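You operate a simulated robot arm through the tools that you are given. There is no shell and no other tool. Be economical: measure what you need, move in short steps, check, and stop when the job is done.

You run a simulated robot arm. Do the job below in one go: nothing can be reset, and whatever is moved stays where it is left.

TASK
Put the pink scraper on top of the short glass.

The check looks at the end state, three seconds after you hand in, the way a careful person would. Anything else that was tipped, shoved, dropped, spilled or broken makes it a failure.

THE ROBOT
A 7-joint arm with a two-finger parallel gripper, fixed in place. Base frame: the origin is at the foot of the arm, x ahead of it, y to its left, z up; the work surface is at about z = 0. Readings come in cm, degrees, newtons and seconds.
With the tool pointing down near the work surface it reaches from about 24 to 62 cm from the base axis. Its first joint turns from -66.0 to 66.0 degrees. Payload 2.6 kg.
Tool frame: the origin (TCP) lies between the finger pads and is the grasp point; the fingertips stand 3 cm ahead of it; z points along the fingers, y is the line along which they close. The gripper opens to 9.4 cm. The fingers are 2.8 cm wide and 1 cm thick; the gripper's body (5 by 9.6 cm) begins 5.5 cm behind the TCP.
Orientation is told as [roll, pitch, yaw] about the base's x, y, z axes, in that order, counted from this pose: with the fingers straight down and closing along the base's y, the tool's x points along the base's -x, its y along +y and its z along -z.

THE INTERFACE
- The arm moves only by the tool jog_arm. Its argument "deltas" is a list of rows, each an object (a shift or turn left out is 0, a gripper value left out holds the last) with "fingers": the gripper command, from -1 (fully open) to 1 (shut), values between in proportion; "offset": the shift along the tool's x, y, z in m, a list of three; "turn": the turn, a rotation vector about the tool's x, y, z in degrees, a list of three. In form: [{"fingers": fingers, "offset": [tx, ty, tz], "turn": [rx, ry, rz]}, ...]. A call has 1 to 20 rows; each row is the pose to reach, as a shift and turn from the pose commanded when the call began, along the tool's axes at that moment. A row lasts 0.2 s, in which the tool goes at most 5 cm and 8.6 degrees; a call with a longer step from one row to the next is refused whole, and so is a gripper value outside its range. Where a pose cannot be reached the arm comes as near as it can. A force on the tool above 40 N (or 10 N above the force at the start of the call, whichever is more), or a blocked arm, ends the call early, and 0.2 s more pass. The fingers move at their own pace (about 7.2 cm/s each) and stop on an object; they squeeze with about 42 N. The grip force told is the motor's: it shows also when the fingers shut on nothing. Time passes only in rows, and 0.2 s behind the last, so rows that repeat a pose let the fingers close. It gives the time, the measured TCP pose, the force on the tool (base axes), the opening and the grip force at its end, in the units of the frame above (readings bear some noise), and new pictures: "pictures" is both (left out), scene, wrist or none.
- Cameras (640 x 400 px; columns grow to the right, rows downward): "scene" is fixed at [4.21, 43.85, 56.06]; the picture's right is [-0.71, -0.71, 0.00], its down [-0.43, 0.43, -0.79] and it looks along [0.56, -0.56, -0.61] (base axes); focal length 372 px, centre (320, 200). "wrist" rides on the gripper at [7.6, 1.4, -10.3] in the tool frame; the picture's right is [-0.18, 0.98, 0.00], its down [-0.75, -0.14, -0.64] and it looks along [-0.63, -0.12, 0.77] (tool axes); focal length 243 px, centre (320, 200). There is no depth. A picture from a camera that has moved, and an enlarged one, comes with that camera's place and axes in the base frame and with its lens.
- inspect(camera, box): a new picture of the part [left, top, right, bottom] of that camera's present view, enlarged. It takes no simulated time.
- close_job(): hands the job in; it is judged then, once.

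Go step by step. Nothing tells you positions but the pictures and the camera data: compare them with the known pose of the tool, close in by small moves and look again before you grip or let go. The budget is 90 turns and 170 pictures, counting those below and the enlarged ones. Unless the task says otherwise, let go and move clear before handing in, and close with one line.

The tools are called after "Request:" by a JSON object that holds its "op" and its "data". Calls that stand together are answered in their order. jog_arm: Moves the arm, as the interface text tells. Its arguments: {"type":"object","properties":{"deltas":{"type":"array"},"pictures":{"type":"string","enum":["both","scene","wrist","none"]}},"required":["deltas"]} The other tools are called the same way: inspect (camera, box) takes an enlarged picture of a part of a camera's view; close_job () hands the job in.

At the start:

```text
clock: 0.0
eef_pos: [35.78, 21.91, 27.18]
tcp_rot: [0.0, 0.0, 0.1]
ft_force: [-0.2, 0.0, 1.0]
opening: 9.42
grip_force: 0.0
```

scene: 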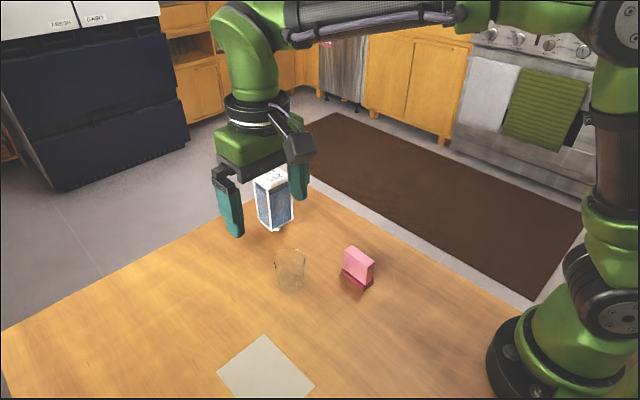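
wrist: 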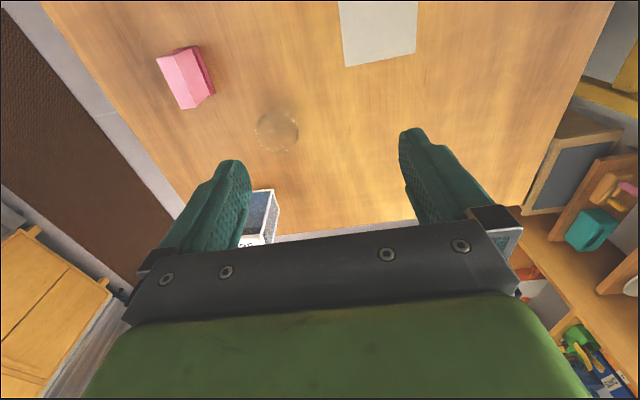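

I see a short clear glass near (40, 16), the pink scraper near (32, 6), and a carton behind the glass. I'll zoom in for detail first.

Request:
{"op": "inspect", "data": {"camera": "scene", "box": [250, 220, 410, 320]}}

Request:
{"op": "inspect", "data": {"camera": "wrist", "box": [130, 20, 330, 170]}}

```text
4.00 times, centred on (330, 270) of scene
camera zoom: at [4.21, 43.85, 56.06], right [-0.71, -0.71, 0.0], down [-0.43, 0.43, -0.79], along [0.56, -0.56, -0.61], focal length 1488 px, centre (280, -80)
```

zoom: 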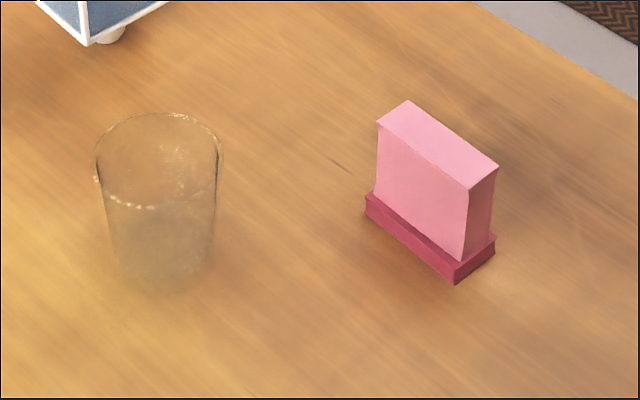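

```text
2.67 times, centred on (230, 95) of wrist
camera zoom: at [28.24, 23.19, 37.42], right [0.18, 0.98, 0.0], down [0.75, -0.14, 0.64], along [0.63, -0.12, -0.77], focal length 647 px, centre (560, 480)
```

zoom: 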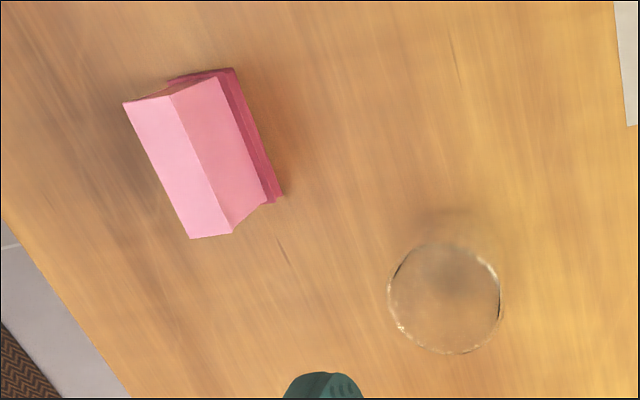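

The scraper stands upright, with a base about 6 × 3 cm, long side along x, centred near (33.1, 4.7) and about 6 cm tall. The glass is near (40.6, 15.4) with its rim at about 7 cm. I'll move above the scraper and look again.

Request:
{"op": "jog_arm", "data": {"deltas": [{"fingers": -1, "offset": [0.005, -0.034, 0.014]}, {"offset": [0.011, -0.069, 0.028]}, {"offset": [0.016, -0.103, 0.042]}, {"offset": [0.022, -0.138, 0.057]}, {"offset": [0.0268, -0.172, 0.072]}, {"offset": [0.0268, -0.172, 0.072]}]}}

```text
clock: 1.4
eef_pos: [33.14, 4.63, 19.71]
tcp_rot: [-0.1, 0.0, -0.1]
ft_force: [-0.1, -0.5, 1.0]
opening: 9.41
grip_force: 0.1
camera wrist: at [25.48, 6.01, 30.19], right [0.18, 0.98, 0.0], down [0.75, -0.14, 0.64], along [0.63, -0.12, -0.77], focal length 243 px, centre (320, 200)
```

scene: 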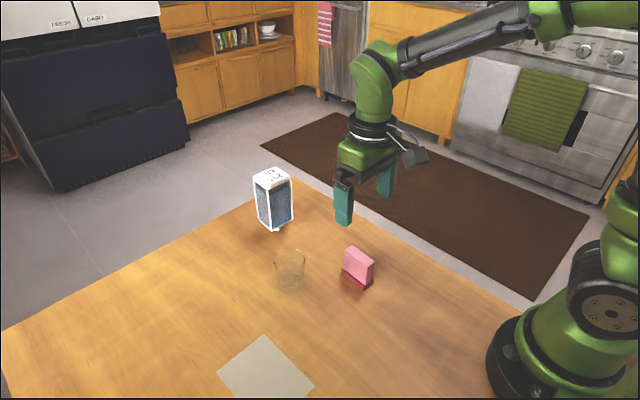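
wrist: 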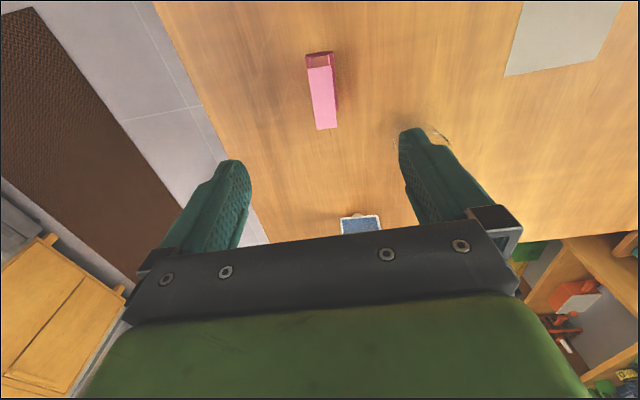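

Request:
{"op": "inspect", "data": {"camera": "wrist", "box": [260, 30, 420, 150]}}

Request:
{"op": "inspect", "data": {"camera": "scene", "box": [330, 235, 386, 297]}}

Request:
{"op": "inspect", "data": {"camera": "scene", "box": [260, 235, 320, 300]}}

```text
3.33 times, centred on (340, 90) of wrist
camera zoom: at [25.48, 6.01, 30.19], right [0.18, 0.98, 0.0], down [0.75, -0.14, 0.64], along [0.63, -0.12, -0.77], focal length 809 px, centre (253, 567)
```

zoom: 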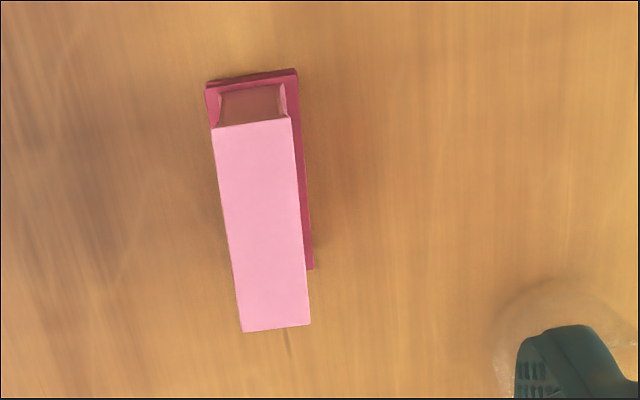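

```text
6.45 times, centred on (358, 266) of scene
camera zoom: at [4.21, 43.85, 56.06], right [-0.71, -0.71, 0.0], down [-0.43, 0.43, -0.79], along [0.56, -0.56, -0.61], focal length 2400 px, centre (75, -226)
```

zoom: 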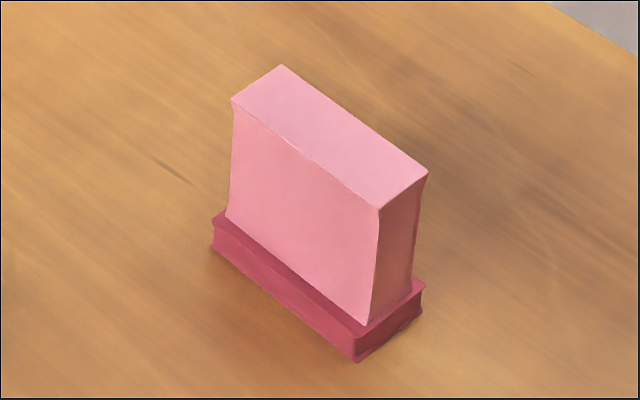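

```text
6.15 times, centred on (290, 268) of scene
camera zoom: at [4.21, 43.85, 56.06], right [-0.71, -0.71, 0.0], down [-0.43, 0.43, -0.79], along [0.56, -0.56, -0.61], focal length 2289 px, centre (505, -215)
```

zoom: 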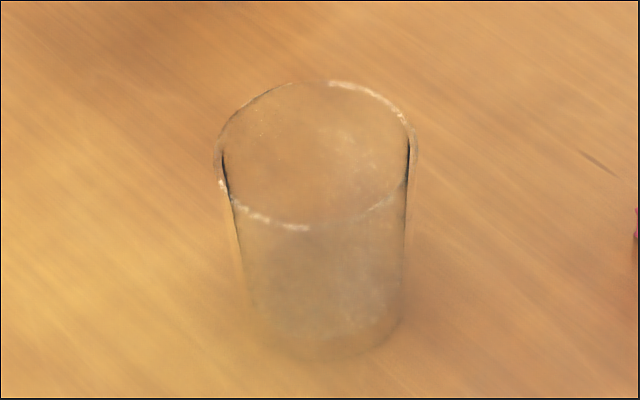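

The scraper block is about 2.1 cm wide, centred at (33.1, 4.9) and yawed about -3°. I'll descend to just above grasp height with the fingers open.

Request:
{"op": "jog_arm", "data": {"deltas": [{"fingers": -1, "offset": [0, 0.002, 0.04], "turn": [0, 0, 3]}, {"offset": [0, 0.0025, 0.08], "turn": [0, 0, 3]}, {"offset": [0, 0.0025, 0.11], "turn": [0, 0, 3]}, {"offset": [0, 0.0025, 0.125], "turn": [0, 0, 3]}, {"offset": [0, 0.0025, 0.125], "turn": [0, 0, 3]}]}}

```text
clock: 2.6
eef_pos: [33.03, 4.91, 7.39]
tcp_rot: [0.0, -0.1, -3.1]
ft_force: [0.1, -0.4, -1.0]
opening: 9.4
grip_force: 0.0
camera wrist: at [25.57, 6.68, 17.68], right [0.24, 0.97, 0.0], down [0.75, -0.18, 0.64], along [0.62, -0.15, -0.77], focal length 243 px, centre (320, 200)
```

scene: 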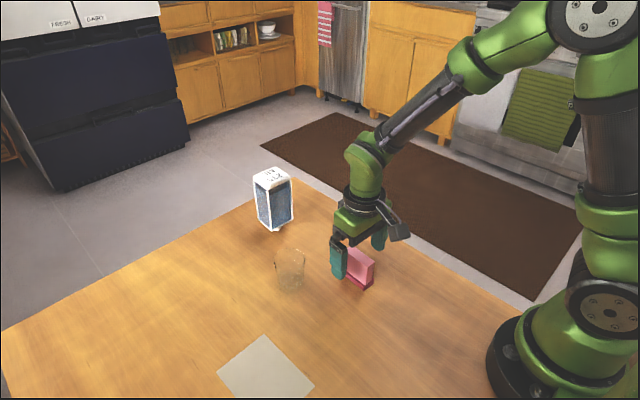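
wrist: 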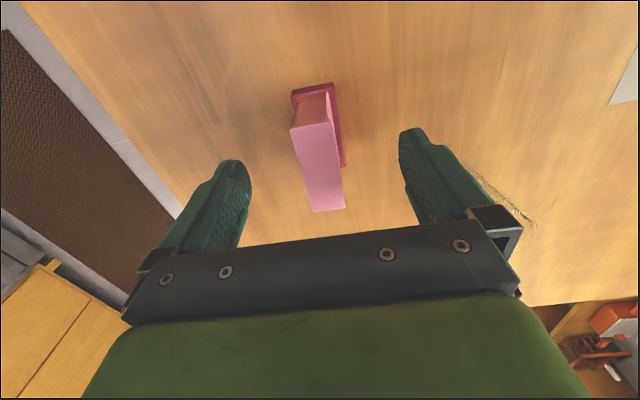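

Block sits centred between the fingers. I'll go down 2.5 cm and close.

Request:
{"op": "jog_arm", "data": {"deltas": [{"fingers": -1, "offset": [0, 0, 0.015]}, {"offset": [0, 0, 0.025]}, {"offset": [0, 0, 0.025]}, {"fingers": 1, "offset": [0, 0, 0.025]}, {"fingers": 1, "offset": [0, 0, 0.025]}, {"fingers": 1, "offset": [0, 0, 0.025]}, {"fingers": 1, "offset": [0, 0, 0.025]}, {"fingers": 1, "offset": [0, 0, 0.025]}]}}

```text
clock: 4.4
eef_pos: [33.1, 4.99, 4.99]
tcp_rot: [0.0, 0.1, -3.0]
ft_force: [0.6, -0.1, 0.0]
opening: 2.58
grip_force: 41.8
camera wrist: at [25.59, 6.67, 15.23], right [0.24, 0.97, 0.0], down [0.75, -0.18, 0.64], along [0.62, -0.15, -0.77], focal length 243 px, centre (320, 200)
```

scene: 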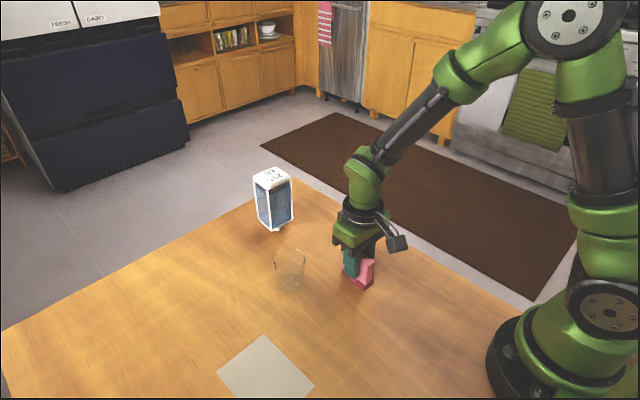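
wrist: 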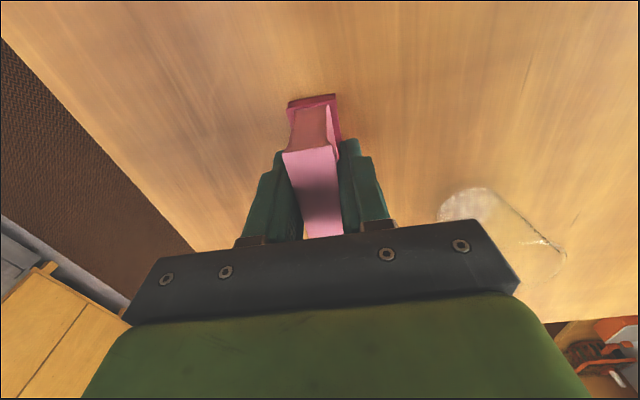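

Gripped. I'll lift straight up 12 cm, then look at the glass again.

Request:
{"op": "jog_arm", "data": {"deltas": [{"fingers": 1, "offset": [0, 0, -0.02]}, {"offset": [0, 0, -0.05]}, {"offset": [0, 0, -0.09]}, {"offset": [0, 0, -0.12]}, {"offset": [0, 0, -0.12]}]}}

Request:
{"op": "inspect", "data": {"camera": "wrist", "box": [240, 80, 480, 230]}}

```text
clock: 5.6
eef_pos: [33.1, 4.98, 17.02]
tcp_rot: [0.0, 0.0, -3.0]
ft_force: [-0.3, -0.3, -0.1]
opening: 2.57
grip_force: 42.2
camera wrist: at [25.66, 6.7, 27.28], right [0.24, 0.97, 0.0], down [0.74, -0.18, 0.64], along [0.62, -0.15, -0.77], focal length 243 px, centre (320, 200)
```

scene: 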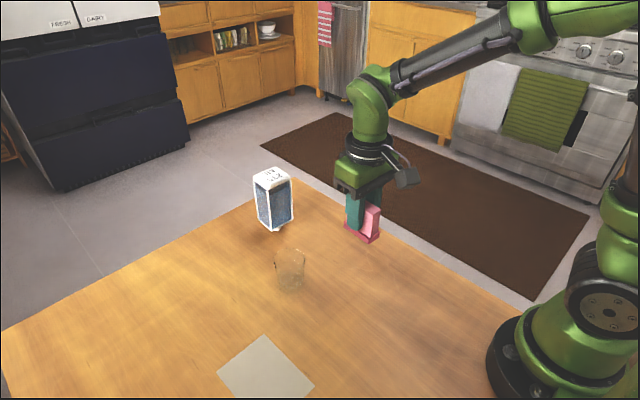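
wrist: 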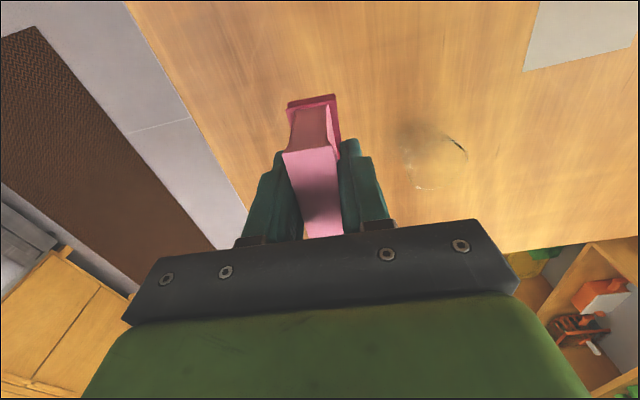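

```text
2.67 times, centred on (360, 155) of wrist
camera zoom: at [25.66, 6.7, 27.28], right [0.24, 0.97, 0.0], down [0.74, -0.18, 0.64], along [0.62, -0.15, -0.77], focal length 647 px, centre (213, 320)
```

zoom: 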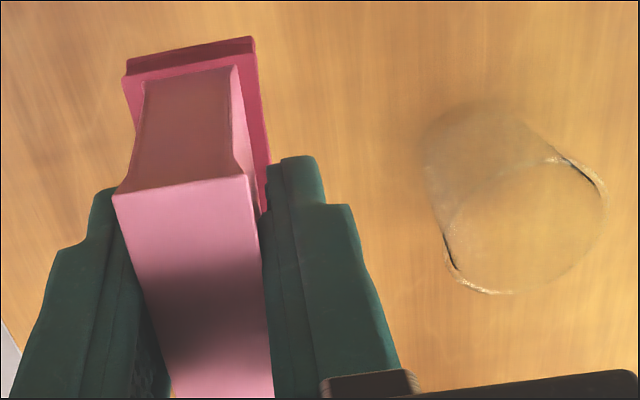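

Scraper is held well. Three views put the glass rim centre near (40.5, 15.0), z≈7. I'll move sideways over it at the present height and check.

Request:
{"op": "jog_arm", "data": {"deltas": [{"fingers": 1, "offset": [-0.015, 0.023, 0]}, {"offset": [-0.034, 0.052, 0]}, {"offset": [-0.053, 0.081, 0]}, {"offset": [-0.0686, 0.1047, 0]}, {"offset": [-0.0686, 0.1047, 0]}, {"offset": [-0.0686, 0.1047, 0.01]}, {"offset": [-0.0686, 0.1047, 0.015]}, {"offset": [-0.0686, 0.1047, 0.015]}]}}

Request:
{"op": "inspect", "data": {"camera": "wrist", "box": [240, 60, 400, 160]}}

Request:
{"op": "inspect", "data": {"camera": "scene", "box": [240, 205, 340, 305]}}

```text
clock: 7.4
eef_pos: [40.58, 15.03, 15.42]
tcp_rot: [0.0, 0.0, -3.2]
ft_force: [-0.2, 0.5, -0.9]
opening: 2.52
grip_force: 42.1
camera wrist: at [33.05, 16.73, 25.68], right [0.24, 0.97, 0.0], down [0.74, -0.18, 0.64], along [0.62, -0.15, -0.77], focal length 243 px, centre (320, 200)
```

scene: 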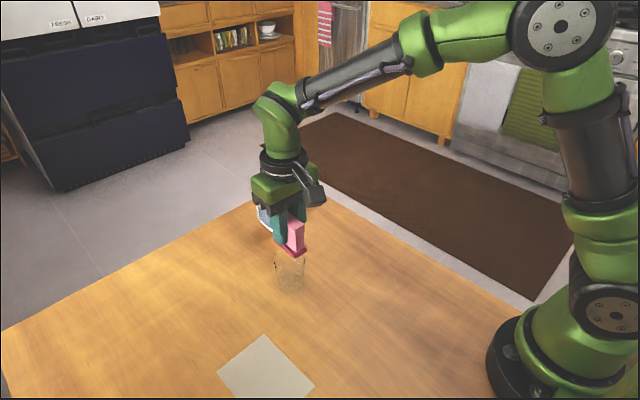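
wrist: 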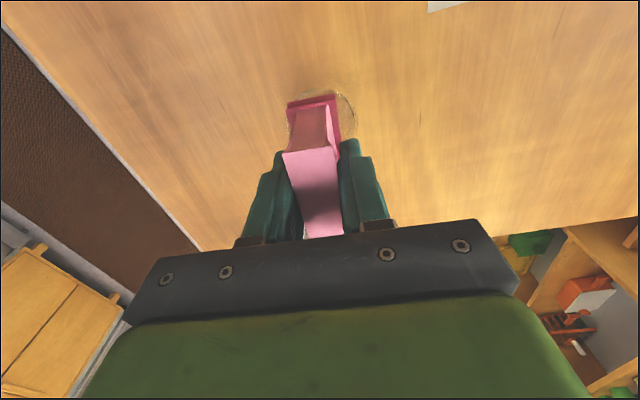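

```text
4.00 times, centred on (320, 110) of wrist
camera zoom: at [33.05, 16.73, 25.68], right [0.24, 0.97, 0.0], down [0.74, -0.18, 0.64], along [0.62, -0.15, -0.77], focal length 970 px, centre (320, 560)
```

zoom: 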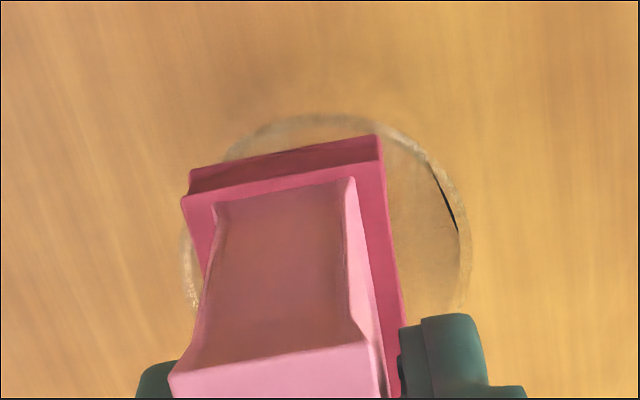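

```text
4.00 times, centred on (290, 255) of scene
camera zoom: at [4.21, 43.85, 56.06], right [-0.71, -0.71, 0.0], down [-0.43, 0.43, -0.79], along [0.56, -0.56, -0.61], focal length 1488 px, centre (440, -20)
```

zoom: 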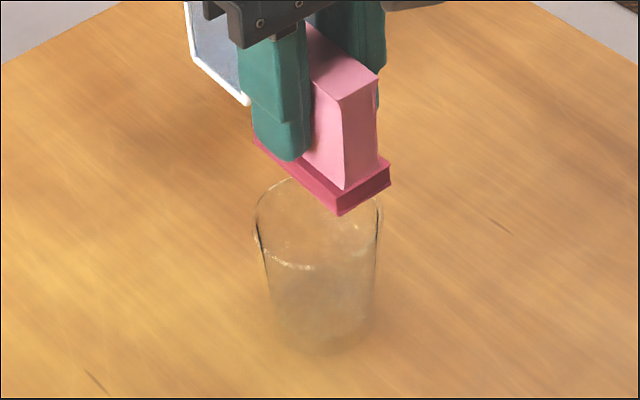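

Scraper and glass are aligned to within a few millimetres; I'll correct slightly (+0.05, +0.15 cm) and lower to about 1 cm above the rim to compare again.

Request:
{"op": "jog_arm", "data": {"deltas": [{"fingers": 1, "offset": [-0.0005, 0.0015, 0.01]}, {"offset": [-0.0005, 0.0015, 0.022]}, {"offset": [-0.0005, 0.0015, 0.024]}, {"offset": [-0.0005, 0.0015, 0.024]}]}}

Request:
{"op": "inspect", "data": {"camera": "wrist", "box": [240, 60, 400, 160]}}

Request:
{"op": "inspect", "data": {"camera": "scene", "box": [258, 230, 322, 300]}}

```text
clock: 8.4
eef_pos: [40.6, 15.24, 12.97]
tcp_rot: [0.0, 0.0, -3.0]
ft_force: [-0.4, 0.1, -0.1]
opening: 2.55
grip_force: 42.5
camera wrist: at [33.08, 16.89, 23.29], right [0.24, 0.97, 0.0], down [0.75, -0.18, 0.64], along [0.62, -0.15, -0.77], focal length 243 px, centre (320, 200)
```

scene: 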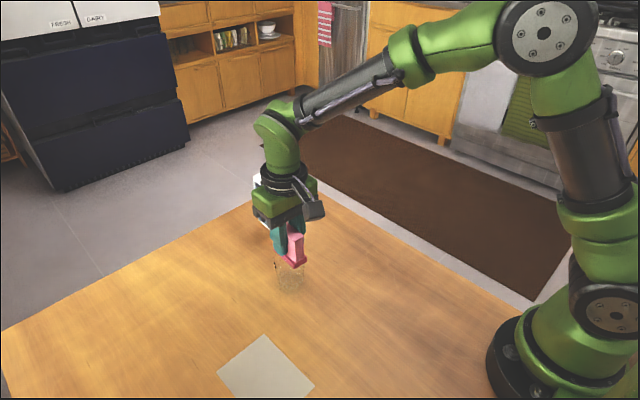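
wrist: 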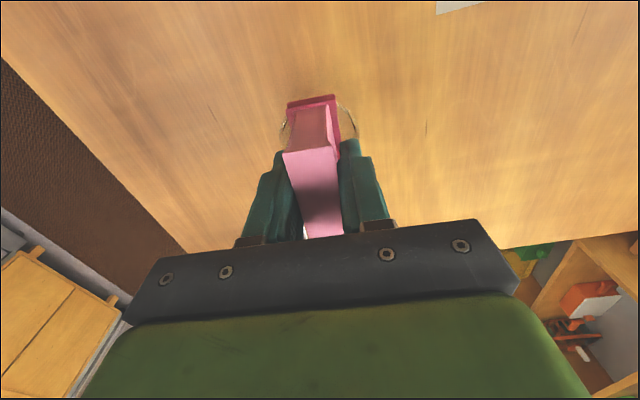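

```text
4.00 times, centred on (320, 110) of wrist
camera zoom: at [33.08, 16.89, 23.29], right [0.24, 0.97, 0.0], down [0.75, -0.18, 0.64], along [0.62, -0.15, -0.77], focal length 970 px, centre (320, 560)
```

zoom: 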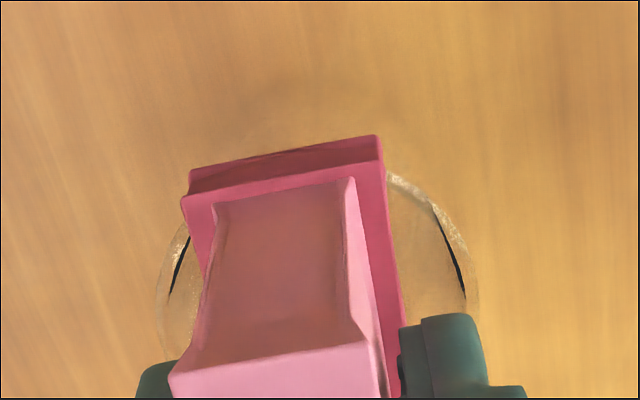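

```text
5.71 times, centred on (290, 265) of scene
camera zoom: at [4.21, 43.85, 56.06], right [-0.71, -0.71, 0.0], down [-0.43, 0.43, -0.79], along [0.56, -0.56, -0.61], focal length 2126 px, centre (491, -171)
```

zoom: 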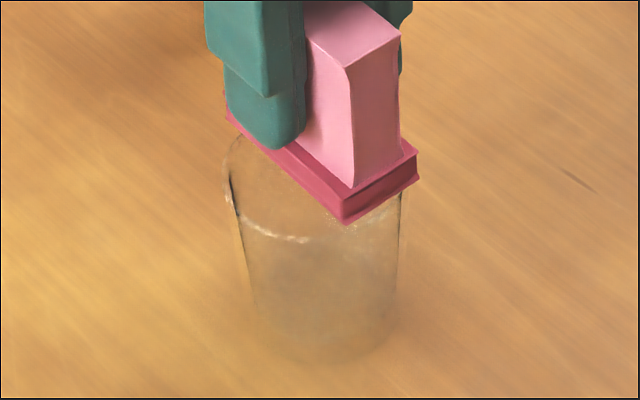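

Both views agree: the scraper is centred over the rim within about 2 mm, with roughly 1 cm to go. I'll lower gently.

Request:
{"op": "jog_arm", "data": {"deltas": [{"fingers": 1, "offset": [0, 0, 0.003]}, {"offset": [0, 0, 0.005]}, {"offset": [0, 0, 0.006]}, {"offset": [0, 0, 0.006]}], "pictures": "none"}}

Request:
{"op": "inspect", "data": {"camera": "scene", "box": [258, 230, 322, 300]}}

```text
clock: 9.4
eef_pos: [40.52, 15.06, 12.4]
tcp_rot: [0.0, 0.0, -3.0]
ft_force: [-0.3, -0.6, -0.7]
opening: 2.53
grip_force: 41.9
```

```text
5.71 times, centred on (290, 265) of scene
camera zoom: at [4.21, 43.85, 56.06], right [-0.71, -0.71, 0.0], down [-0.43, 0.43, -0.79], along [0.56, -0.56, -0.61], focal length 2126 px, centre (491, -171)
```

zoom: 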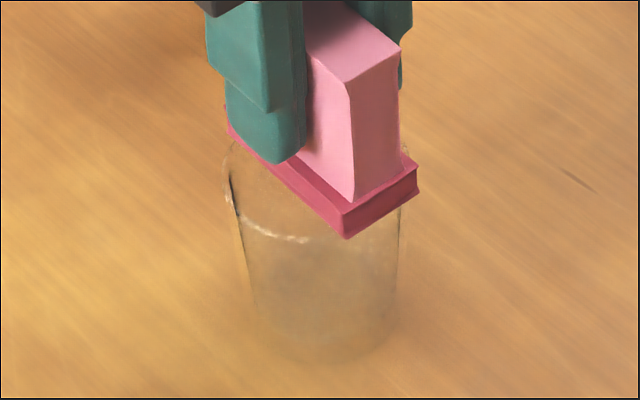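

No contact yet. Continuing down in 1 mm steps.

Request:
{"op": "jog_arm", "data": {"deltas": [{"fingers": 1, "offset": [0, 0, 0.001]}, {"offset": [0, 0, 0.002]}, {"offset": [0, 0, 0.003]}, {"offset": [0, 0, 0.003]}], "pictures": "none"}}

Request:
{"op": "inspect", "data": {"camera": "scene", "box": [258, 230, 322, 300]}}

Request:
{"op": "inspect", "data": {"camera": "wrist", "box": [240, 60, 400, 160]}}

```text
clock: 10.4
eef_pos: [40.56, 15.15, 11.95]
tcp_rot: [0.0, 0.0, -3.1]
ft_force: [0.1, -0.8, -0.9]
opening: 2.56
grip_force: 41.7
```

```text
5.71 times, centred on (290, 265) of scene
camera zoom: at [4.21, 43.85, 56.06], right [-0.71, -0.71, 0.0], down [-0.43, 0.43, -0.79], along [0.56, -0.56, -0.61], focal length 2126 px, centre (491, -171)
```

zoom: 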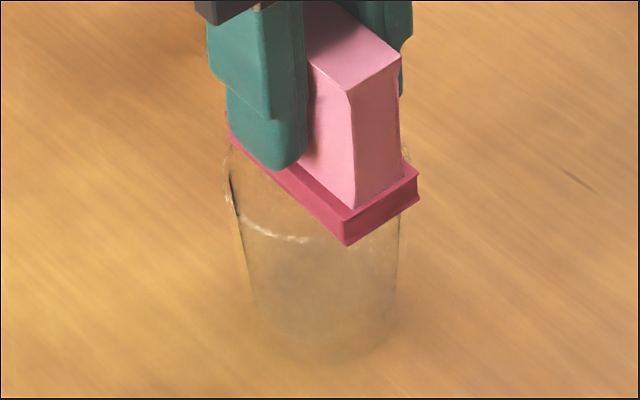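

```text
4.00 times, centred on (320, 110) of wrist
camera zoom: at [33.07, 16.9, 22.38], right [0.24, 0.97, 0.0], down [0.75, -0.18, 0.64], along [0.62, -0.15, -0.77], focal length 970 px, centre (320, 560)
```

zoom: 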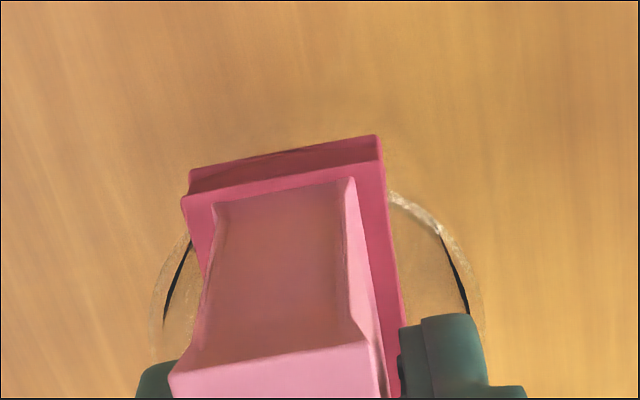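

Both views suggest the scraper is about 2 mm too near in x; I'll shift +x by 2 mm and continue down.

Request:
{"op": "jog_arm", "data": {"deltas": [{"fingers": 1, "offset": [-0.001, 0, 0]}, {"offset": [-0.002, 0, 0]}, {"offset": [-0.002, 0, 0]}, {"offset": [-0.002, 0, 0.001]}, {"offset": [-0.002, 0, 0.002]}, {"offset": [-0.002, 0, 0.002]}], "pictures": "none"}}

Request:
{"op": "jog_arm", "data": {"deltas": [{"fingers": 1, "offset": [0, 0, 0.001]}, {"offset": [0, 0, 0.002]}, {"offset": [0, 0, 0.002]}], "pictures": "none"}}

Request:
{"op": "inspect", "data": {"camera": "scene", "box": [258, 230, 322, 300]}}

Request:
{"op": "inspect", "data": {"camera": "wrist", "box": [240, 60, 400, 160]}}

```text
clock: 11.8
eef_pos: [40.96, 15.08, 11.88]
tcp_rot: [0.0, -0.1, -3.0]
ft_force: [0.5, -0.2, -0.6]
opening: 2.54
grip_force: 42.1
```

```text
clock: 12.6
eef_pos: [40.76, 15.14, 11.71]
tcp_rot: [0.0, 0.0, -3.1]
ft_force: [-0.1, 0.0, -0.5]
opening: 2.55
grip_force: 41.8
```

```text
5.71 times, centred on (290, 265) of scene
camera zoom: at [4.21, 43.85, 56.06], right [-0.71, -0.71, 0.0], down [-0.43, 0.43, -0.79], along [0.56, -0.56, -0.61], focal length 2126 px, centre (491, -171)
```

zoom: 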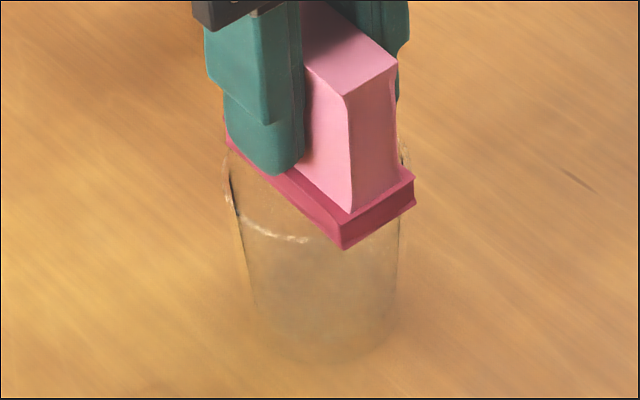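

```text
4.00 times, centred on (320, 110) of wrist
camera zoom: at [33.27, 16.86, 22.01], right [0.24, 0.97, 0.0], down [0.74, -0.18, 0.64], along [0.62, -0.15, -0.77], focal length 970 px, centre (320, 560)
```

zoom: 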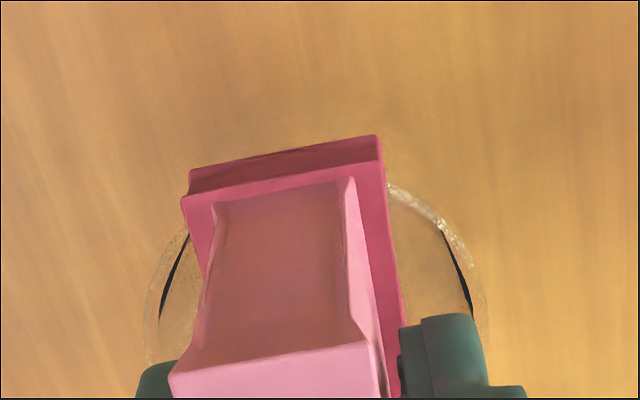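

Still no contact at base height ≈6.8 cm. Continuing down slowly.

Request:
{"op": "jog_arm", "data": {"deltas": [{"fingers": 1, "offset": [0, 0, 0.001]}, {"offset": [0, 0, 0.002]}, {"offset": [0, 0, 0.002]}], "pictures": "none"}}

Request:
{"op": "jog_arm", "data": {"deltas": [{"fingers": 1, "offset": [0, 0, 0.001]}, {"offset": [0, 0, 0.002]}, {"offset": [0, 0, 0.002]}], "pictures": "none"}}

Request:
{"op": "inspect", "data": {"camera": "scene", "box": [258, 230, 322, 300]}}

Request:
{"op": "inspect", "data": {"camera": "wrist", "box": [240, 60, 400, 160]}}

```text
clock: 13.4
eef_pos: [40.81, 15.11, 11.4]
tcp_rot: [0.1, 0.0, -3.0]
ft_force: [0.3, 0.2, 0.4]
opening: 2.55
grip_force: 42.1
```

```text
clock: 14.2
eef_pos: [40.89, 15.13, 11.45]
tcp_rot: [0.1, -0.1, -3.1]
ft_force: [-6.9, -3.0, 24.3]
opening: 2.54
grip_force: 42.5
```

```text
5.71 times, centred on (290, 265) of scene
camera zoom: at [4.2, 43.85, 56.07], right [-0.71, -0.71, 0.0], down [-0.43, 0.43, -0.79], along [0.56, -0.56, -0.61], focal length 2126 px, centre (491, -171)
```

zoom: 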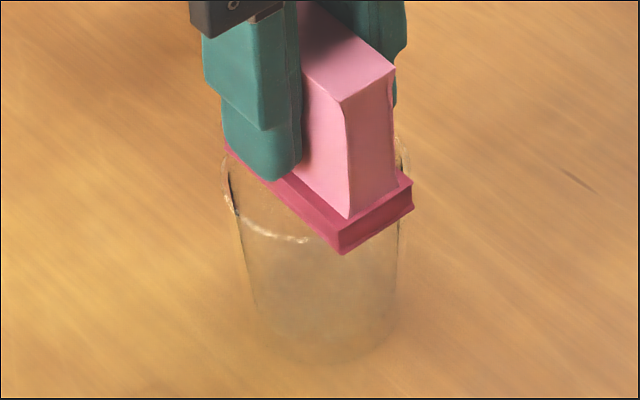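

```text
4.00 times, centred on (320, 110) of wrist
camera zoom: at [33.31, 16.92, 21.76], right [0.24, 0.97, 0.0], down [0.74, -0.18, 0.64], along [0.63, -0.15, -0.77], focal length 970 px, centre (320, 560)
```

zoom: 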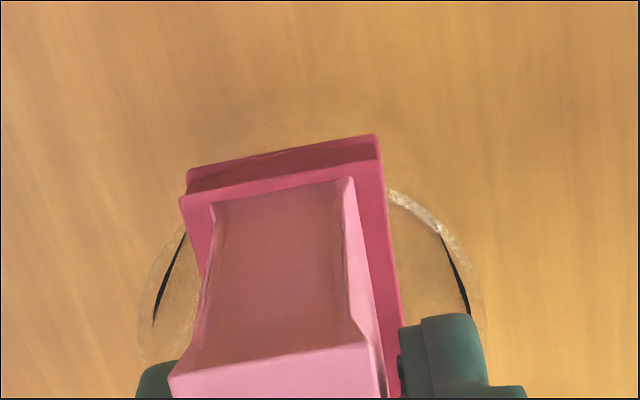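

Contact: 24 N upward, base at about z≈6.5, and both views still put it centred. I'll ease off the pressure by about 1 mm and check the force before opening.

Request:
{"op": "jog_arm", "data": {"deltas": [{"fingers": 1, "offset": [0, 0, -0.001]}, {"offset": [0, 0, -0.0015]}, {"offset": [0, 0, -0.0015]}], "pictures": "scene"}}

```text
clock: 15.0
eef_pos: [40.88, 15.06, 11.57]
tcp_rot: [0.0, -0.1, -3.0]
ft_force: [2.0, 2.5, 8.8]
opening: 2.59
grip_force: 41.9
```

scene: 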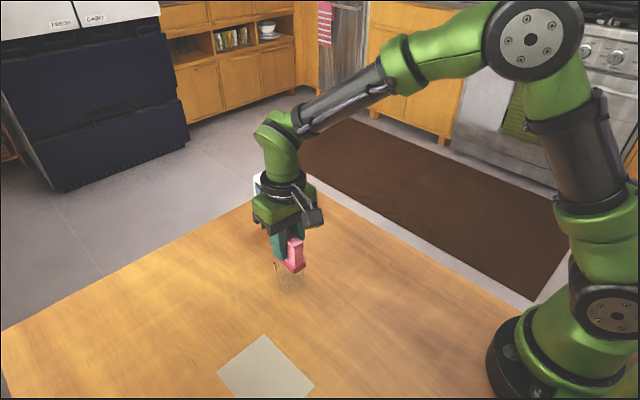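

Force is down to 9 N. I'll ease another 0.5 mm, then open the fingers slowly.

Request:
{"op": "jog_arm", "data": {"deltas": [{"fingers": 1, "offset": [0, 0, -0.0005]}, {"fingers": 1, "offset": [0, 0, -0.0005]}, {"fingers": 0.44, "offset": [0, 0, -0.0005]}, {"fingers": 0.4, "offset": [0, 0, -0.0005]}, {"fingers": 0.35, "offset": [0, 0, -0.0005]}, {"fingers": 0.25, "offset": [0, 0, -0.0005]}, {"fingers": 0.15, "offset": [0, 0, -0.0005]}, {"fingers": 0.15, "offset": [0, 0, -0.0005]}]}}

Request:
{"op": "inspect", "data": {"camera": "scene", "box": [258, 230, 322, 300]}}

Request:
{"op": "inspect", "data": {"camera": "wrist", "box": [240, 60, 400, 160]}}

```text
clock: 16.8
eef_pos: [40.78, 14.97, 11.66]
tcp_rot: [-0.1, 0.0, -2.9]
ft_force: [0.3, 0.4, 0.4]
opening: 4.03
grip_force: 0.0
camera wrist: at [33.3, 16.86, 21.85], right [0.24, 0.97, 0.0], down [0.74, -0.18, 0.64], along [0.62, -0.15, -0.77], focal length 243 px, centre (320, 200)
```

scene: 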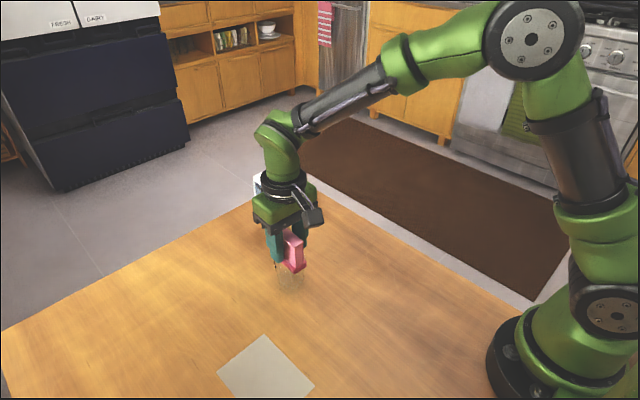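
wrist: 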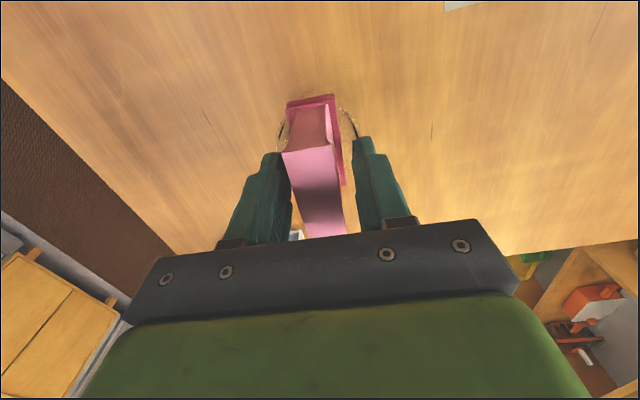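

```text
5.71 times, centred on (290, 265) of scene
camera zoom: at [4.21, 43.85, 56.06], right [-0.71, -0.71, 0.0], down [-0.43, 0.43, -0.79], along [0.56, -0.56, -0.61], focal length 2126 px, centre (491, -171)
```

zoom: 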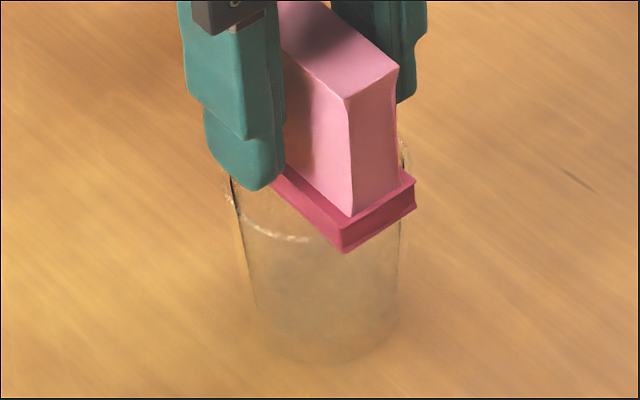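

```text
4.00 times, centred on (320, 110) of wrist
camera zoom: at [33.3, 16.86, 21.85], right [0.24, 0.97, 0.0], down [0.74, -0.18, 0.64], along [0.62, -0.15, -0.77], focal length 970 px, centre (320, 560)
```

zoom: 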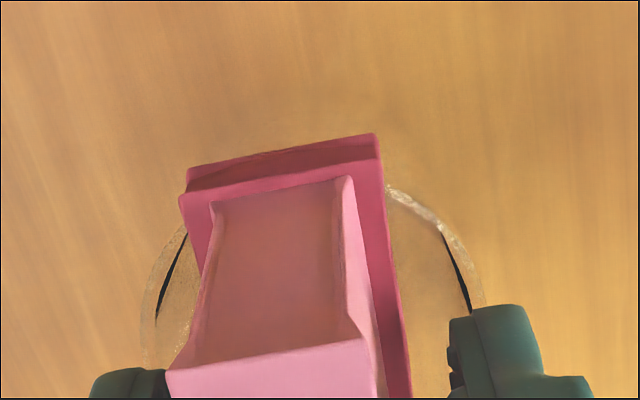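

The scraper stands upright on the rim with the fingers off it and no force left. I'll open a bit more, staying clear of the surroundings, and go straight up.

Request:
{"op": "jog_arm", "data": {"deltas": [{"fingers": -0.3, "offset": [0, 0, 0]}, {"fingers": -0.3, "offset": [0, 0, 0]}, {"offset": [0, 0, -0.02]}, {"offset": [0, 0, -0.05]}, {"offset": [0, 0, -0.09]}, {"offset": [0, 0, -0.12]}, {"offset": [0, 0, -0.12]}]}}

Request:
{"op": "inspect", "data": {"camera": "scene", "box": [240, 205, 340, 305]}}

```text
clock: 18.4
eef_pos: [40.68, 15.2, 23.6]
tcp_rot: [0.0, 0.0, -3.0]
ft_force: [-1.2, -0.7, 0.4]
opening: 6.12
grip_force: 0.1
camera wrist: at [33.19, 16.89, 33.82], right [0.24, 0.97, 0.0], down [0.75, -0.18, 0.64], along [0.62, -0.15, -0.77], focal length 243 px, centre (320, 200)
```

scene: 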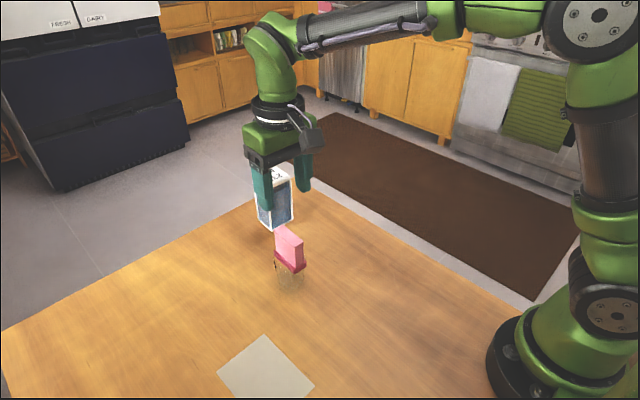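
wrist: 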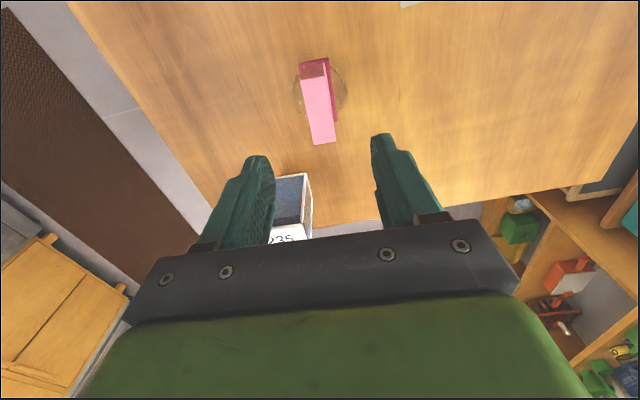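

```text
4.00 times, centred on (290, 255) of scene
camera zoom: at [4.21, 43.85, 56.06], right [-0.71, -0.71, 0.0], down [-0.43, 0.43, -0.79], along [0.56, -0.56, -0.61], focal length 1488 px, centre (440, -20)
```

zoom: 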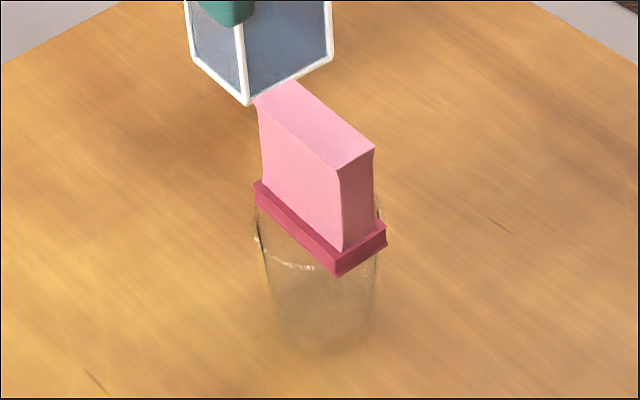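

The scraper stands level and stable on the glass rim, the glass and carton look unmoved, and the gripper is well clear. Handing in.

Request:
{"op": "close_job", "data": {}}

```text
The job is handed in.
```

The pink scraper is standing upright on the rim of the short glass. It was level and steady after I let go and moved clear, and neither the glass nor the carton appears to have moved.
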